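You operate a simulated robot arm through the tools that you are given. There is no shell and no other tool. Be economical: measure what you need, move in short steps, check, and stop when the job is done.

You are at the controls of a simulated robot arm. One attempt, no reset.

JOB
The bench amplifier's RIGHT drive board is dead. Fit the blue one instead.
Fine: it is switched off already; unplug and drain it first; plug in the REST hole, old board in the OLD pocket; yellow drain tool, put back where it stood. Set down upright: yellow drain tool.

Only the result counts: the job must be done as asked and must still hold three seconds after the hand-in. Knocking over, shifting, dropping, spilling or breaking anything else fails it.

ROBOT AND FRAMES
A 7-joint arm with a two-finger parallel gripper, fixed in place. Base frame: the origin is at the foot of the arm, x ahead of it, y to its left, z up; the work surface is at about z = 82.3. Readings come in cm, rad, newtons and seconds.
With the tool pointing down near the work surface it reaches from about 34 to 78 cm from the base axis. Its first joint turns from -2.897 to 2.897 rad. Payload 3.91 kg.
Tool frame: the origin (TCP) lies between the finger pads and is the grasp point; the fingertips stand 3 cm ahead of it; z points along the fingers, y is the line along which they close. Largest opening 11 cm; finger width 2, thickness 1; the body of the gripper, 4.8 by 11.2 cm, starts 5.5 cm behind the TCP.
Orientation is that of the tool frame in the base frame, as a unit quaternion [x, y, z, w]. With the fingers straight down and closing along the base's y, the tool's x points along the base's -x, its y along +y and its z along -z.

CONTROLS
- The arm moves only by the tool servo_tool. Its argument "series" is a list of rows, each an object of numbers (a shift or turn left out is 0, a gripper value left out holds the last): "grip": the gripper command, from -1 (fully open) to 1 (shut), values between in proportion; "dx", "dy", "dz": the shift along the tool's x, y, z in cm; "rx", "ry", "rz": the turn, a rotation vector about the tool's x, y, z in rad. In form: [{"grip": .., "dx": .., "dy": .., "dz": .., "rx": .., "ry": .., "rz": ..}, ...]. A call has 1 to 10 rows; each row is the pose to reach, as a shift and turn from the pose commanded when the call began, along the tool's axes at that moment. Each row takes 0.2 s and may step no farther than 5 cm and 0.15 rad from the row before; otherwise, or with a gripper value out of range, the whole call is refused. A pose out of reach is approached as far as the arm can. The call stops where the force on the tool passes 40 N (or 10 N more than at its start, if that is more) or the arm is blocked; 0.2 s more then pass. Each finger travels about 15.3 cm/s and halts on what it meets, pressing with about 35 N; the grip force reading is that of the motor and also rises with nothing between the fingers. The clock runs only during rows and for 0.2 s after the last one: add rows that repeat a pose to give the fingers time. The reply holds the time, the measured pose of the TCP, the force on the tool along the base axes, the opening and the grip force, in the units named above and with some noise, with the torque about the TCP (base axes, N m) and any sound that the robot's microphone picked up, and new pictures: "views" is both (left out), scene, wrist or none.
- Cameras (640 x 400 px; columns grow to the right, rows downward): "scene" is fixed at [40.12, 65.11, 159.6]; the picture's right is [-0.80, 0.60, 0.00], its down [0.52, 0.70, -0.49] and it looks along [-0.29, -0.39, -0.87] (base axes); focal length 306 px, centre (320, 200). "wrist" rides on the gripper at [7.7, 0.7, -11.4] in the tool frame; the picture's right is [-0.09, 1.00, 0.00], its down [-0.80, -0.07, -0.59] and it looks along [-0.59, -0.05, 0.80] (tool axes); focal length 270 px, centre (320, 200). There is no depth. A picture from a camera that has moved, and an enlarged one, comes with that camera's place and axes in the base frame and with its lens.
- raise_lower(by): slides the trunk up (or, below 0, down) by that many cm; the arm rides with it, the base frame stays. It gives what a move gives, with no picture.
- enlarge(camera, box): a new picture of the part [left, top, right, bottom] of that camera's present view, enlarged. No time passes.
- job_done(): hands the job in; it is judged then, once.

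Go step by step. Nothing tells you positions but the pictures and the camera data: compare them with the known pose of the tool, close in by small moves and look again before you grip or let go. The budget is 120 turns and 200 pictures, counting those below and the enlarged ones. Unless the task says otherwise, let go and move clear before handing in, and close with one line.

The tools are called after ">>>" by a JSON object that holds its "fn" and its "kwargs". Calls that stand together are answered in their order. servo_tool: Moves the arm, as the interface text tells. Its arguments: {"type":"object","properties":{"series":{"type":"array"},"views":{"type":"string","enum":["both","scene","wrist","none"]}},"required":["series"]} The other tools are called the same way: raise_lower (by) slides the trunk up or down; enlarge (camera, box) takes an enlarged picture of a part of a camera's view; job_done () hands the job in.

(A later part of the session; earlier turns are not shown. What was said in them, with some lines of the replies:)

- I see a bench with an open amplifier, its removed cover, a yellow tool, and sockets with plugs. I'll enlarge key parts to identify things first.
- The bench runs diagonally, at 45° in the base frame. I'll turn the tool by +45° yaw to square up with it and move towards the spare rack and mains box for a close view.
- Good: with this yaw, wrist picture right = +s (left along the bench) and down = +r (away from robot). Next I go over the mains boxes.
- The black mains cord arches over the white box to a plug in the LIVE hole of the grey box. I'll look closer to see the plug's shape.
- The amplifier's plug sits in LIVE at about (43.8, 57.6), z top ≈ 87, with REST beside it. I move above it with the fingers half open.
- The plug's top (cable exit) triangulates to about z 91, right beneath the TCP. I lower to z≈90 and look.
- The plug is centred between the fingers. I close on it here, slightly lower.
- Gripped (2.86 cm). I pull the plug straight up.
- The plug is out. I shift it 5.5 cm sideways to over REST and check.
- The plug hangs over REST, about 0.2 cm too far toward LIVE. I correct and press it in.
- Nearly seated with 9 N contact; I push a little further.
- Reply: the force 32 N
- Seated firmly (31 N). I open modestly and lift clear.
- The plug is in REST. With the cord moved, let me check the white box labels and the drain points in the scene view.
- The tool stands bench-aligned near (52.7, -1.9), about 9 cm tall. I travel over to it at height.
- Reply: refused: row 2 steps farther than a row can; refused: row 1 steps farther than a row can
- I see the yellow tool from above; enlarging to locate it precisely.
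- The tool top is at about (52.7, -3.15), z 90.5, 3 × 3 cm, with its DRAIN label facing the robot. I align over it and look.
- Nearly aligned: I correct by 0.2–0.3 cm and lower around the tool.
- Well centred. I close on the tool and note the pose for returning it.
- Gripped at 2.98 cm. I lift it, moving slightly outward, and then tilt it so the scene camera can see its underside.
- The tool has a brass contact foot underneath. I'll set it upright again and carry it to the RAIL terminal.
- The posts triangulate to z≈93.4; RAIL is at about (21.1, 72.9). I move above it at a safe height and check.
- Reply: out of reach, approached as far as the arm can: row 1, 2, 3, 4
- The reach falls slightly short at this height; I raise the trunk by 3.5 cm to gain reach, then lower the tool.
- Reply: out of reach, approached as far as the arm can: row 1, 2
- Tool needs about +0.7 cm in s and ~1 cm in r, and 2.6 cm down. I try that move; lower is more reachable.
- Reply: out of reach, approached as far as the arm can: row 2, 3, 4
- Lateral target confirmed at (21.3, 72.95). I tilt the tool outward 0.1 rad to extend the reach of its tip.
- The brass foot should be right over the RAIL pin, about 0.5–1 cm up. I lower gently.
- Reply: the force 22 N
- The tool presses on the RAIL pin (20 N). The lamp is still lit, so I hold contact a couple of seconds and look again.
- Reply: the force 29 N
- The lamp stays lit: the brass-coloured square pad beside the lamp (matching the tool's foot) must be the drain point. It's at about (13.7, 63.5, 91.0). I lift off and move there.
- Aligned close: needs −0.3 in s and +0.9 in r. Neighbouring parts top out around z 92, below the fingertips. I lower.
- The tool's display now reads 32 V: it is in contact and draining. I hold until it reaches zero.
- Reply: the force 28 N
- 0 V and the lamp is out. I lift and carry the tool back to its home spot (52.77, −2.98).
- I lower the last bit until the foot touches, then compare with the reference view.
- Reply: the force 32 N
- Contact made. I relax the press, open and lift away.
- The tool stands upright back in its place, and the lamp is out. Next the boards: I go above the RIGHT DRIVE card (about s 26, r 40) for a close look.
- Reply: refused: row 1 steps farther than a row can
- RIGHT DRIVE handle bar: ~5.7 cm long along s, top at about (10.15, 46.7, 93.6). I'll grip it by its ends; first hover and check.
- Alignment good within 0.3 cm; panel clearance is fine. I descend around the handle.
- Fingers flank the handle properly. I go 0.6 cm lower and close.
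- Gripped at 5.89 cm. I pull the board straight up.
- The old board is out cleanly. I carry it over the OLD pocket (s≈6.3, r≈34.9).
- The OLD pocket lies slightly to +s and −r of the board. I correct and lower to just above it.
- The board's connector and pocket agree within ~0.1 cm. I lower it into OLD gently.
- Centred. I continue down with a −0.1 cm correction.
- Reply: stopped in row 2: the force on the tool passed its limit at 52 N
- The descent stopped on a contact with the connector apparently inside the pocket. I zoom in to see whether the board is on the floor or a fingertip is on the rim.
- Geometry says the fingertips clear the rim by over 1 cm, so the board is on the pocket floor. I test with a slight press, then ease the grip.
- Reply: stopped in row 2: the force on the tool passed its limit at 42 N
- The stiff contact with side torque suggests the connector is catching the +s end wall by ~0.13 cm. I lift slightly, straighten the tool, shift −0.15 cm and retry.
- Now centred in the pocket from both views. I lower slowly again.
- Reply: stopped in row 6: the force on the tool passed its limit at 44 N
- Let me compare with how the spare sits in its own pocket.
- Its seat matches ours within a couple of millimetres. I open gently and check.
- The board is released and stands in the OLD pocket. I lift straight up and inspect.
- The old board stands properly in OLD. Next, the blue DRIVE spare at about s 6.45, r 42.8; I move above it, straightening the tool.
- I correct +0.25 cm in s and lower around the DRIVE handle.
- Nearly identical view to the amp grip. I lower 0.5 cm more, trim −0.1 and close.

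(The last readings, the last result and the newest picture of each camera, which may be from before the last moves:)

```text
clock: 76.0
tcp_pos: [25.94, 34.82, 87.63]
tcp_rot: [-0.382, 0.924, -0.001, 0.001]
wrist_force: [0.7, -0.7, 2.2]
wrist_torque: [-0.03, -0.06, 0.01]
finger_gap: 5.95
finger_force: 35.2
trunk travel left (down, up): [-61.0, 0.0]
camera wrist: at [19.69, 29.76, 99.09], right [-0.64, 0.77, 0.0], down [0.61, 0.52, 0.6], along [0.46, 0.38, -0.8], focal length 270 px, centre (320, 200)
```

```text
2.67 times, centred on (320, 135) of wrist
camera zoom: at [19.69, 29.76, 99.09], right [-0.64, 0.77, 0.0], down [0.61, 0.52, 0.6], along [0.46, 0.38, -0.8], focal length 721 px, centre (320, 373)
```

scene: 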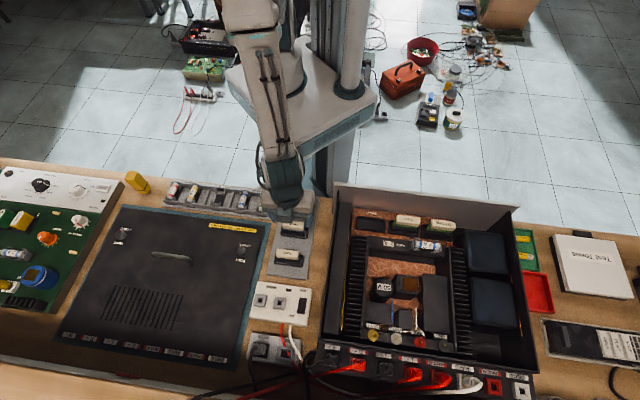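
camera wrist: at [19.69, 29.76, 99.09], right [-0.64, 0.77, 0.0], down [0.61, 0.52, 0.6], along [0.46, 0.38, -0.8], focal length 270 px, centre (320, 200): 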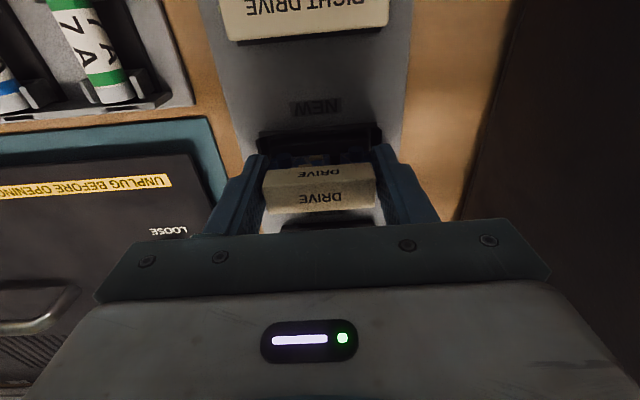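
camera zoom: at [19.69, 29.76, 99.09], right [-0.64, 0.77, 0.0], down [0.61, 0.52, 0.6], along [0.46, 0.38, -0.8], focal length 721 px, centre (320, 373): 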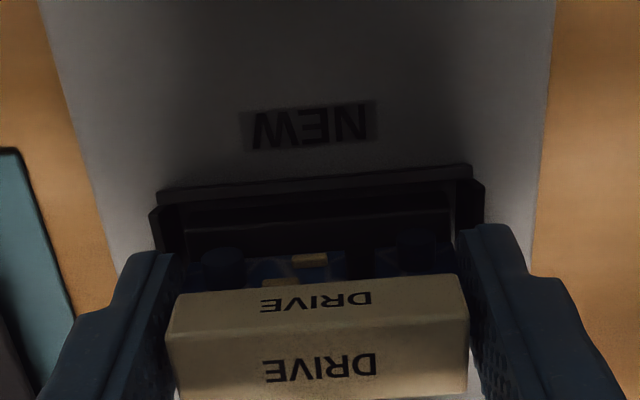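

The grip on the blue board matches the one used on the old board. I lift it and carry it above the RIGHT slot.

>>> {"fn": "servo_tool", "kwargs": {"series": [{"dz": -1}, {"dz": -3}, {"dz": -7}, {"dz": -12}, {"dz": -16.5}, {"dz": -19.5, "dy": 3}, {"dz": -19.5, "dy": 7.5, "dx": 1}, {"dz": -19.5, "dy": 12, "dx": 2}, {"dz": -19.5, "dy": 16.5, "dx": 2.7}, {"dz": -19.5, "dy": 19.6, "dx": 2.7}], "views": "none"}}

>>> {"fn": "servo_tool", "kwargs": {"series": [{"dz": 4}, {"dz": 7}, {"dz": 7}], "views": "both"}}

>>> {"fn": "enlarge", "kwargs": {"camera": "wrist", "box": [200, 60, 440, 210]}}

>>> {"fn": "enlarge", "kwargs": {"camera": "scene", "box": [330, 160, 450, 235]}}

```text
clock: 78.2
tcp_pos: [9.66, 46.84, 106.69]
tcp_rot: [-0.383, 0.924, -0.001, 0.002]
wrist_force: [-0.1, -0.3, -0.5]
wrist_torque: [0.0, 0.0, -0.02]
finger_gap: 5.91
finger_force: 35.0
trunk travel left (down, up): [-61.0, 0.0]
```

```text
clock: 79.0
tcp_pos: [9.74, 46.53, 99.76]
tcp_rot: [-0.381, 0.924, 0.0, 0.002]
wrist_force: [-0.2, -0.1, -0.6]
wrist_torque: [-0.02, -0.01, -0.01]
finger_gap: 5.9
finger_force: 35.1
trunk travel left (down, up): [-61.0, 0.0]
camera wrist: at [3.61, 41.53, 111.14], right [-0.64, 0.77, 0.0], down [0.61, 0.52, 0.6], along [0.46, 0.38, -0.8], focal length 270 px, centre (320, 200)
```

scene: 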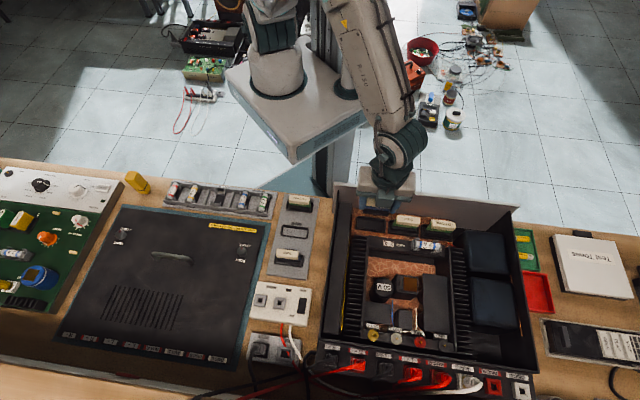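
wrist: 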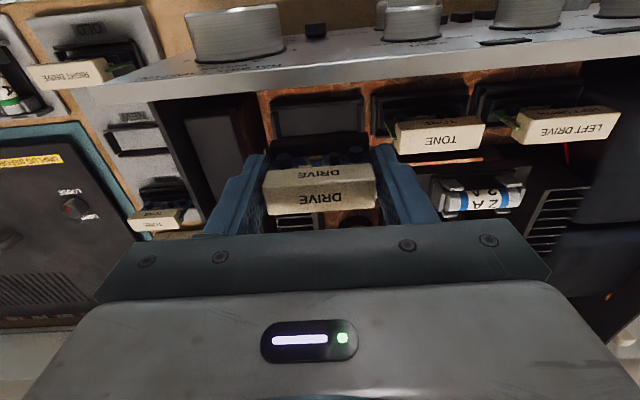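

```text
2.67 times, centred on (320, 135) of wrist
camera zoom: at [3.61, 41.53, 111.14], right [-0.64, 0.77, 0.0], down [0.61, 0.52, 0.6], along [0.46, 0.38, -0.8], focal length 721 px, centre (320, 373)
```

zoom: 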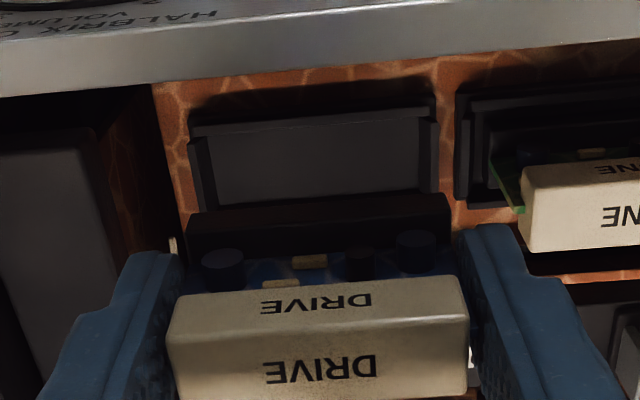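

```text
5.33 times, centred on (390, 198) of scene
camera zoom: at [40.12, 65.11, 159.6], right [-0.8, 0.6, 0.0], down [0.52, 0.7, -0.49], along [-0.29, -0.39, -0.87], focal length 1634 px, centre (-53, 213)
```

zoom: 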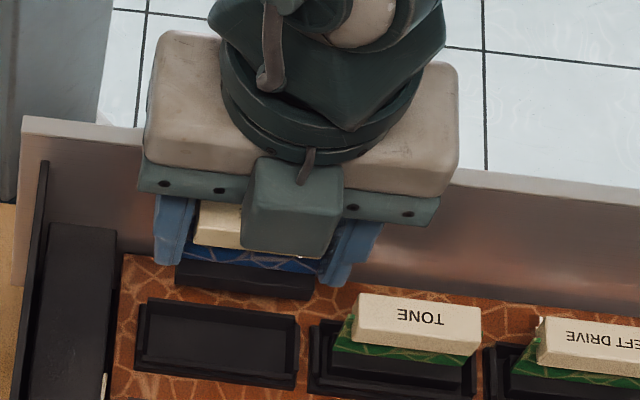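

Blue board is above the slot. Needs −0.15 in s and +0.4 in r. I go down to just above it and check.

>>> {"fn": "servo_tool", "kwargs": {"series": [{"dx": -0.4, "dy": -0.15}, {"dx": -0.4, "dy": -0.15, "dz": 1.5}, {"dx": -0.4, "dy": -0.15, "dz": 3}, {"dx": -0.4, "dy": -0.15, "dz": 3}], "views": "wrist"}}

>>> {"fn": "enlarge", "kwargs": {"camera": "wrist", "box": [220, 80, 420, 205]}}

>>> {"fn": "enlarge", "kwargs": {"camera": "scene", "box": [340, 190, 420, 240]}}

```text
clock: 80.0
tcp_pos: [10.21, 47.01, 96.83]
tcp_rot: [-0.382, 0.924, -0.001, 0.002]
wrist_force: [-1.0, -0.1, -1.1]
wrist_torque: [-0.01, -0.03, 0.01]
finger_gap: 5.89
finger_force: 35.0
trunk travel left (down, up): [-61.0, 0.0]
camera wrist: at [4.0, 41.93, 108.27], right [-0.64, 0.77, 0.0], down [0.61, 0.52, 0.6], along [0.46, 0.38, -0.8], focal length 270 px, centre (320, 200)
```

wrist: 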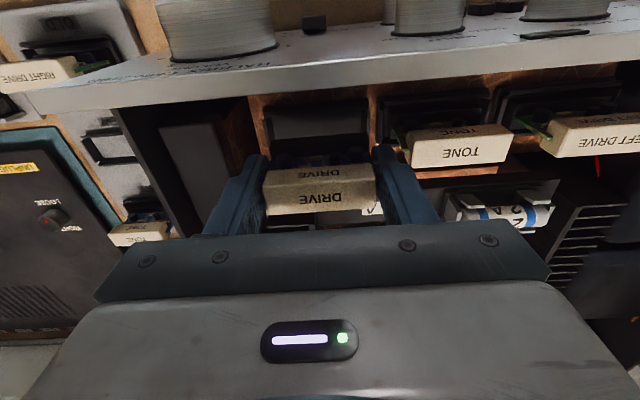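

```text
3.20 times, centred on (320, 142) of wrist
camera zoom: at [4.0, 41.93, 108.27], right [-0.64, 0.77, 0.0], down [0.61, 0.52, 0.6], along [0.46, 0.38, -0.8], focal length 865 px, centre (320, 384)
```

zoom: 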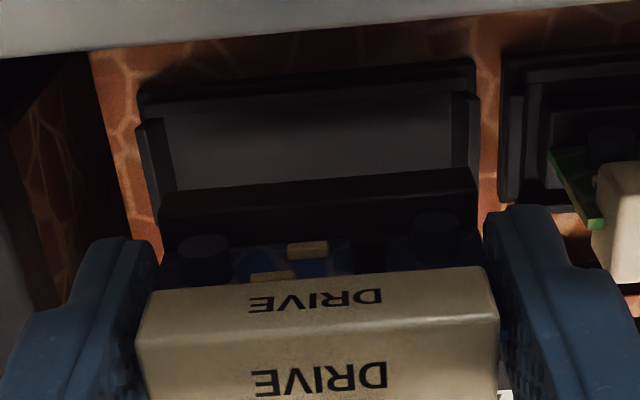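

```text
8.00 times, centred on (380, 215) of scene
camera zoom: at [40.12, 65.11, 159.6], right [-0.8, 0.6, 0.0], down [0.52, 0.7, -0.49], along [-0.29, -0.39, -0.87], focal length 2451 px, centre (-160, 80)
```

zoom: 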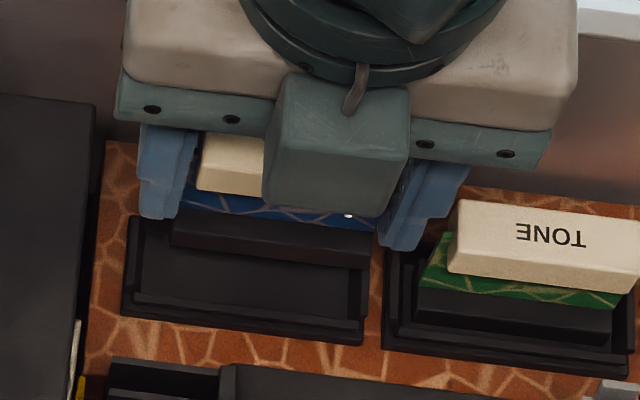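

Aligned within a millimetre or so. I lower gently into the slot.

>>> {"fn": "servo_tool", "kwargs": {"series": [{"dx": 0.1, "dy": -0.08, "dz": 0.6}, {"dx": 0.1, "dy": -0.08, "dz": 1.2}, {"dx": 0.1, "dy": -0.08, "dz": 1.6}, {"dx": 0.1, "dy": -0.08, "dz": 2.0}, {"dx": 0.1, "dy": -0.08, "dz": 2.0}], "views": "wrist"}}

>>> {"fn": "enlarge", "kwargs": {"camera": "wrist", "box": [220, 80, 420, 205]}}

>>> {"fn": "enlarge", "kwargs": {"camera": "scene", "box": [340, 190, 420, 240]}}

```text
clock: 81.2
tcp_pos: [10.35, 46.75, 94.96]
tcp_rot: [-0.384, 0.924, -0.001, 0.002]
wrist_force: [0.8, 0.4, 0.1]
wrist_torque: [0.04, 0.01, 0.0]
finger_gap: 5.92
finger_force: 35.1
trunk travel left (down, up): [-61.0, 0.0]
camera wrist: at [4.17, 41.71, 106.39], right [-0.64, 0.77, 0.0], down [0.61, 0.52, 0.6], along [0.46, 0.38, -0.8], focal length 270 px, centre (320, 200)
```

wrist: 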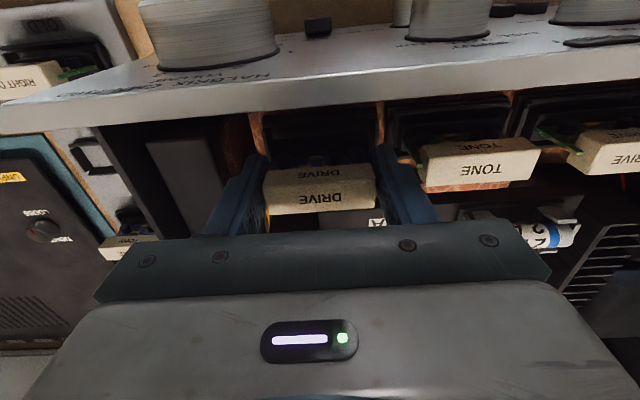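

```text
3.20 times, centred on (320, 142) of wrist
camera zoom: at [4.17, 41.71, 106.39], right [-0.64, 0.77, 0.0], down [0.61, 0.52, 0.6], along [0.46, 0.38, -0.8], focal length 865 px, centre (320, 384)
```

zoom: 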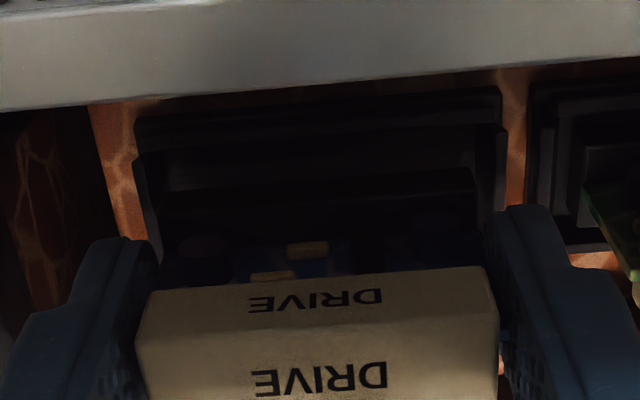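

```text
8.00 times, centred on (380, 215) of scene
camera zoom: at [40.12, 65.11, 159.6], right [-0.8, 0.6, 0.0], down [0.52, 0.7, -0.49], along [-0.29, -0.39, -0.87], focal length 2451 px, centre (-160, 80)
```

zoom: 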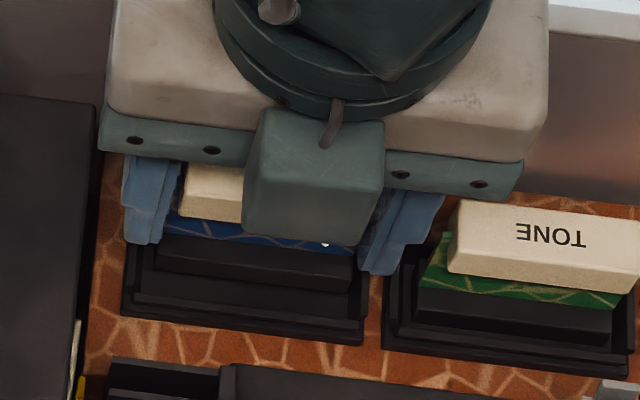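

Comparison with the seated TONE card suggests +0.1 cm in s. I continue down in small steps.

>>> {"fn": "servo_tool", "kwargs": {"series": [{"dx": 0.08, "dy": 0.1}, {"dx": 0.08, "dy": 0.1, "dz": 0.3}, {"dx": 0.08, "dy": 0.1, "dz": 0.6}, {"dx": 0.08, "dy": 0.1, "dz": 0.9}, {"dx": 0.08, "dy": 0.1, "dz": 1.2}, {"dx": 0.08, "dy": 0.1, "dz": 1.4}], "views": "wrist"}}

>>> {"fn": "enlarge", "kwargs": {"camera": "wrist", "box": [220, 80, 420, 205]}}

>>> {"fn": "enlarge", "kwargs": {"camera": "scene", "box": [340, 190, 420, 240]}}

```text
clock: 82.6
tcp_pos: [10.15, 46.86, 93.36]
tcp_rot: [-0.383, 0.924, -0.001, 0.002]
wrist_force: [-0.1, 0.3, -0.2]
wrist_torque: [0.0, -0.02, 0.0]
finger_gap: 5.92
finger_force: 34.8
trunk travel left (down, up): [-61.0, 0.0]
camera wrist: at [3.96, 41.79, 104.94], right [-0.64, 0.77, 0.0], down [0.61, 0.52, 0.6], along [0.46, 0.38, -0.8], focal length 270 px, centre (320, 200)
```

wrist: 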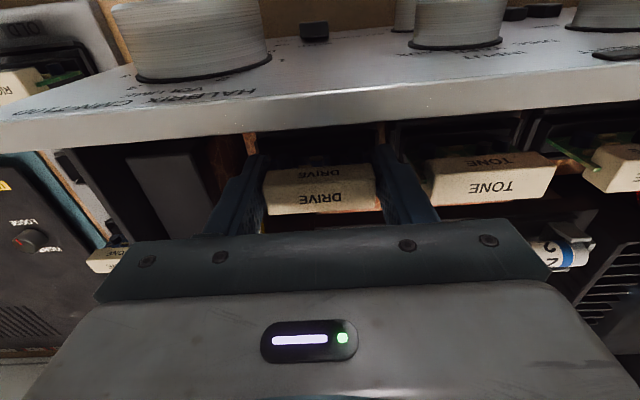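

```text
3.20 times, centred on (320, 142) of wrist
camera zoom: at [3.96, 41.79, 104.94], right [-0.64, 0.77, 0.0], down [0.61, 0.52, 0.6], along [0.46, 0.38, -0.8], focal length 865 px, centre (320, 384)
```

zoom: 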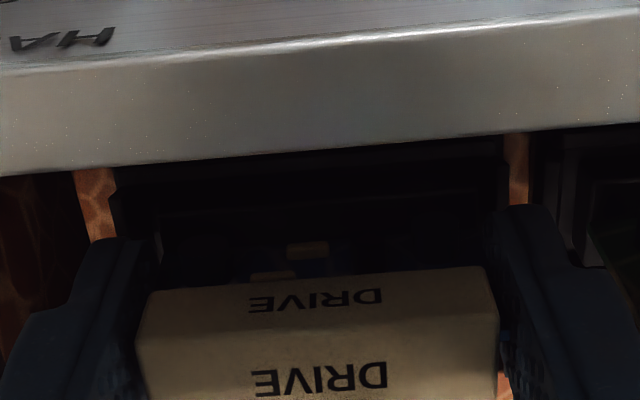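

```text
8.00 times, centred on (380, 215) of scene
camera zoom: at [40.12, 65.11, 159.6], right [-0.8, 0.6, 0.0], down [0.52, 0.7, -0.49], along [-0.29, -0.39, -0.87], focal length 2451 px, centre (-160, 80)
```

zoom: 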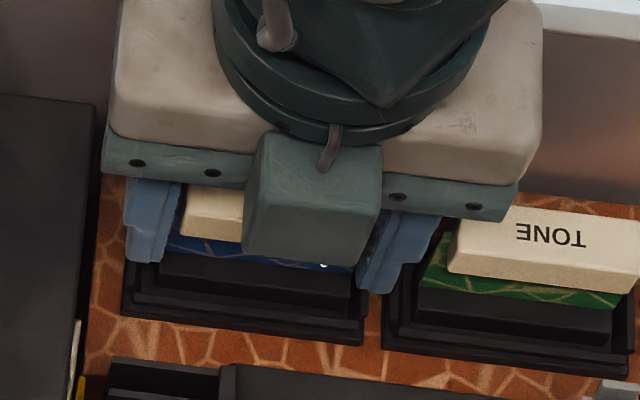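

At the seated height but without contact force; I press further until it bottoms.

>>> {"fn": "servo_tool", "kwargs": {"series": [{"dz": 0.15}, {"dz": 0.3}, {"dz": 0.45}, {"dz": 0.6}, {"dz": 0.6}], "views": "none"}}

>>> {"fn": "enlarge", "kwargs": {"camera": "scene", "box": [340, 190, 420, 240]}}

```text
clock: 83.8
tcp_pos: [10.02, 46.79, 92.93]
tcp_rot: [-0.382, 0.924, 0.0, 0.002]
wrist_force: [0.2, 3.3, 34.3]
wrist_torque: [0.1, 0.02, 0.01]
finger_gap: 5.93
finger_force: 34.9
trunk travel left (down, up): [-61.0, 0.0]
```

```text
8.00 times, centred on (380, 215) of scene
camera zoom: at [40.12, 65.11, 159.6], right [-0.8, 0.6, 0.0], down [0.52, 0.7, -0.49], along [-0.29, -0.39, -0.87], focal length 2451 px, centre (-160, 80)
```

zoom: 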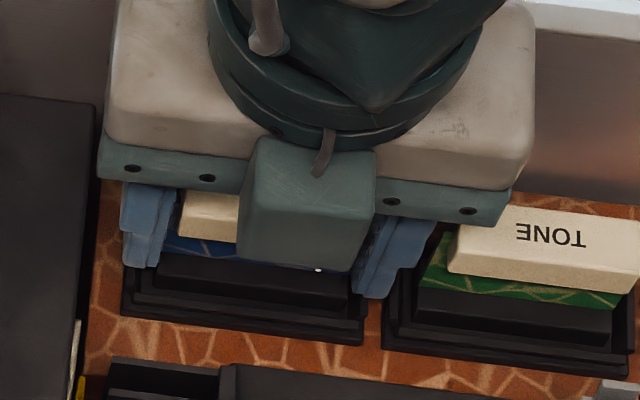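

Bottomed at 34 N. I relax, open and lift to compare its seating with the neighbours.

>>> {"fn": "servo_tool", "kwargs": {"series": [{"dz": -0.3}, {"dz": -0.3, "grip": -0.2}, {"dz": -0.3, "grip": -0.3}, {"dz": -0.3}, {"dz": -3}, {"dz": -6.5}, {"dz": -10}, {"dz": -14}, {"dz": -14}], "views": "both"}}

>>> {"fn": "enlarge", "kwargs": {"camera": "scene", "box": [335, 190, 465, 271]}}

>>> {"fn": "enlarge", "kwargs": {"camera": "wrist", "box": [220, 40, 460, 190]}}

```text
clock: 85.8
tcp_pos: [10.07, 46.74, 107.18]
tcp_rot: [-0.382, 0.924, -0.001, 0.001]
wrist_force: [0.5, -0.7, 0.0]
wrist_torque: [0.0, -0.02, 0.03]
finger_gap: 7.15
finger_force: 0.1
trunk travel left (down, up): [-61.0, 0.0]
camera wrist: at [3.91, 41.69, 118.65], right [-0.64, 0.77, 0.0], down [0.61, 0.52, 0.6], along [0.46, 0.38, -0.8], focal length 270 px, centre (320, 200)
```

scene: 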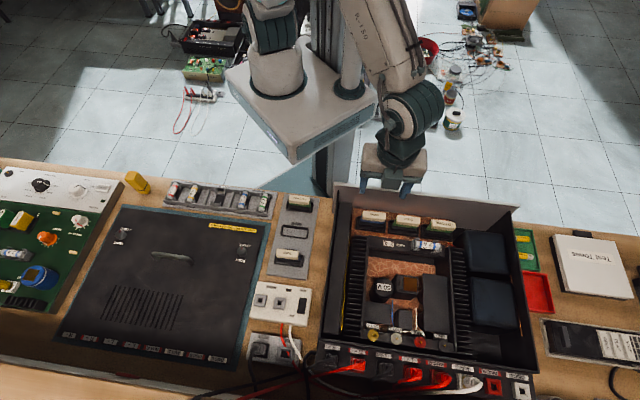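
wrist: 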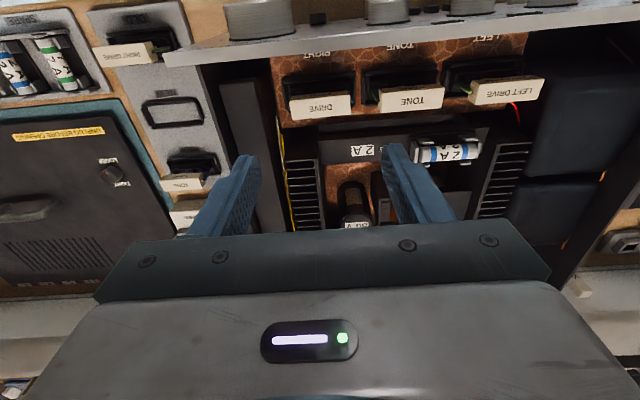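

```text
4.92 times, centred on (400, 230) of scene
camera zoom: at [40.12, 65.11, 159.6], right [-0.8, 0.6, 0.0], down [0.52, 0.7, -0.49], along [-0.29, -0.39, -0.87], focal length 1508 px, centre (-74, 50)
```

zoom: 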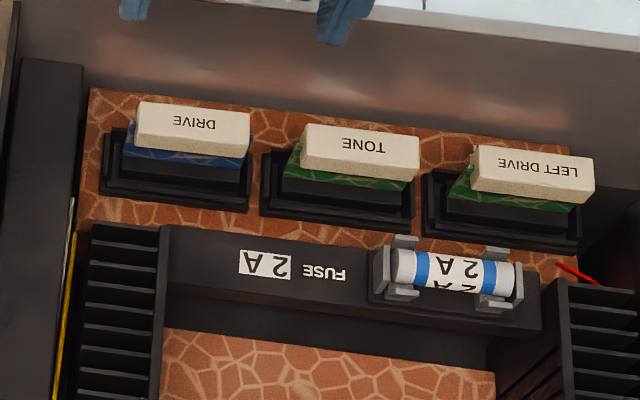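

```text
2.67 times, centred on (340, 115) of wrist
camera zoom: at [3.91, 41.69, 118.65], right [-0.64, 0.77, 0.0], down [0.61, 0.52, 0.6], along [0.46, 0.38, -0.8], focal length 721 px, centre (267, 427)
```

zoom: 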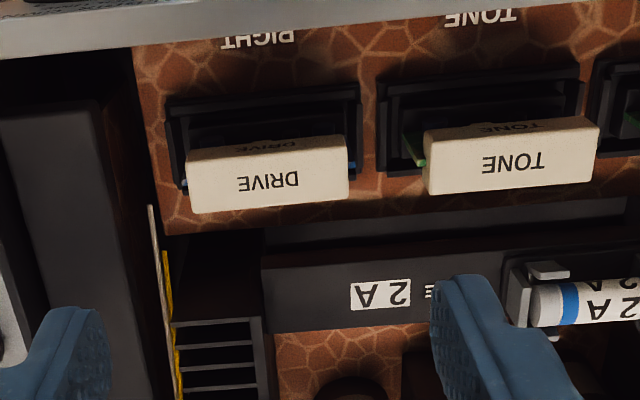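

The blue DRIVE card sits level with its neighbours, the old board is in OLD, and the tool is upright. A last check of the plug and the lamp before handing in.

>>> {"fn": "enlarge", "kwargs": {"camera": "scene", "box": [230, 260, 430, 385]}}

>>> {"fn": "enlarge", "kwargs": {"camera": "scene", "box": [100, 160, 330, 280]}}

```text
3.20 times, centred on (330, 322) of scene
camera zoom: at [40.12, 65.11, 159.6], right [-0.8, 0.6, 0.0], down [0.52, 0.7, -0.49], along [-0.29, -0.39, -0.87], focal length 980 px, centre (288, -192)
```

zoom: 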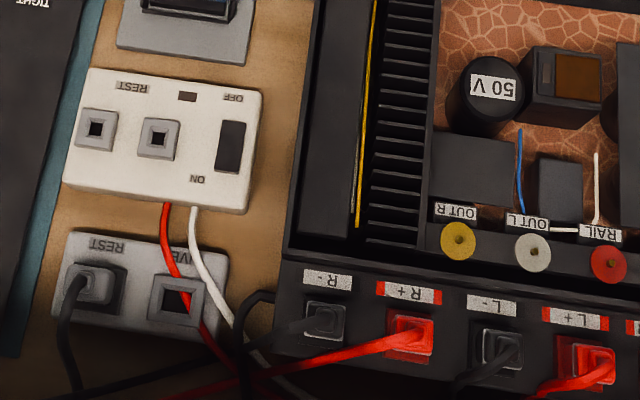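

```text
2.78 times, centred on (215, 220) of scene
camera zoom: at [40.12, 65.11, 159.6], right [-0.8, 0.6, 0.0], down [0.52, 0.7, -0.49], along [-0.29, -0.39, -0.87], focal length 852 px, centre (612, 144)
```

zoom: 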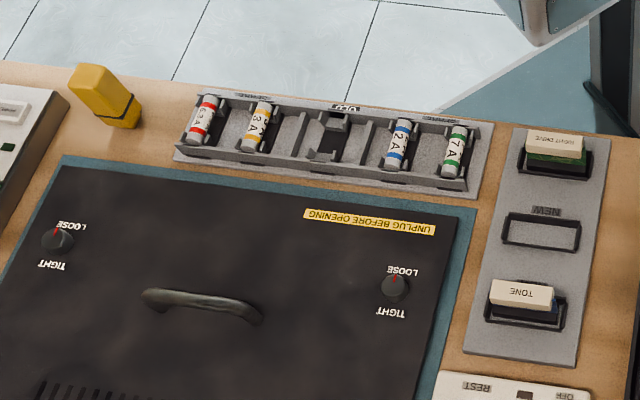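

Everything checks out: plug in REST, lamp off, tool upright in place, old board in OLD, blue board fitted. I hand it in.

>>> {"fn": "job_done", "kwargs": {}}

```text
The job is handed in.
```

The amplifier is unplugged, with its plug in the REST hole, and drained to 0 V. The blue DRIVE board is in the RIGHT slot and the dead one is in the OLD pocket. The yellow drain tool is upright again within about 0.5 cm of where it stood.
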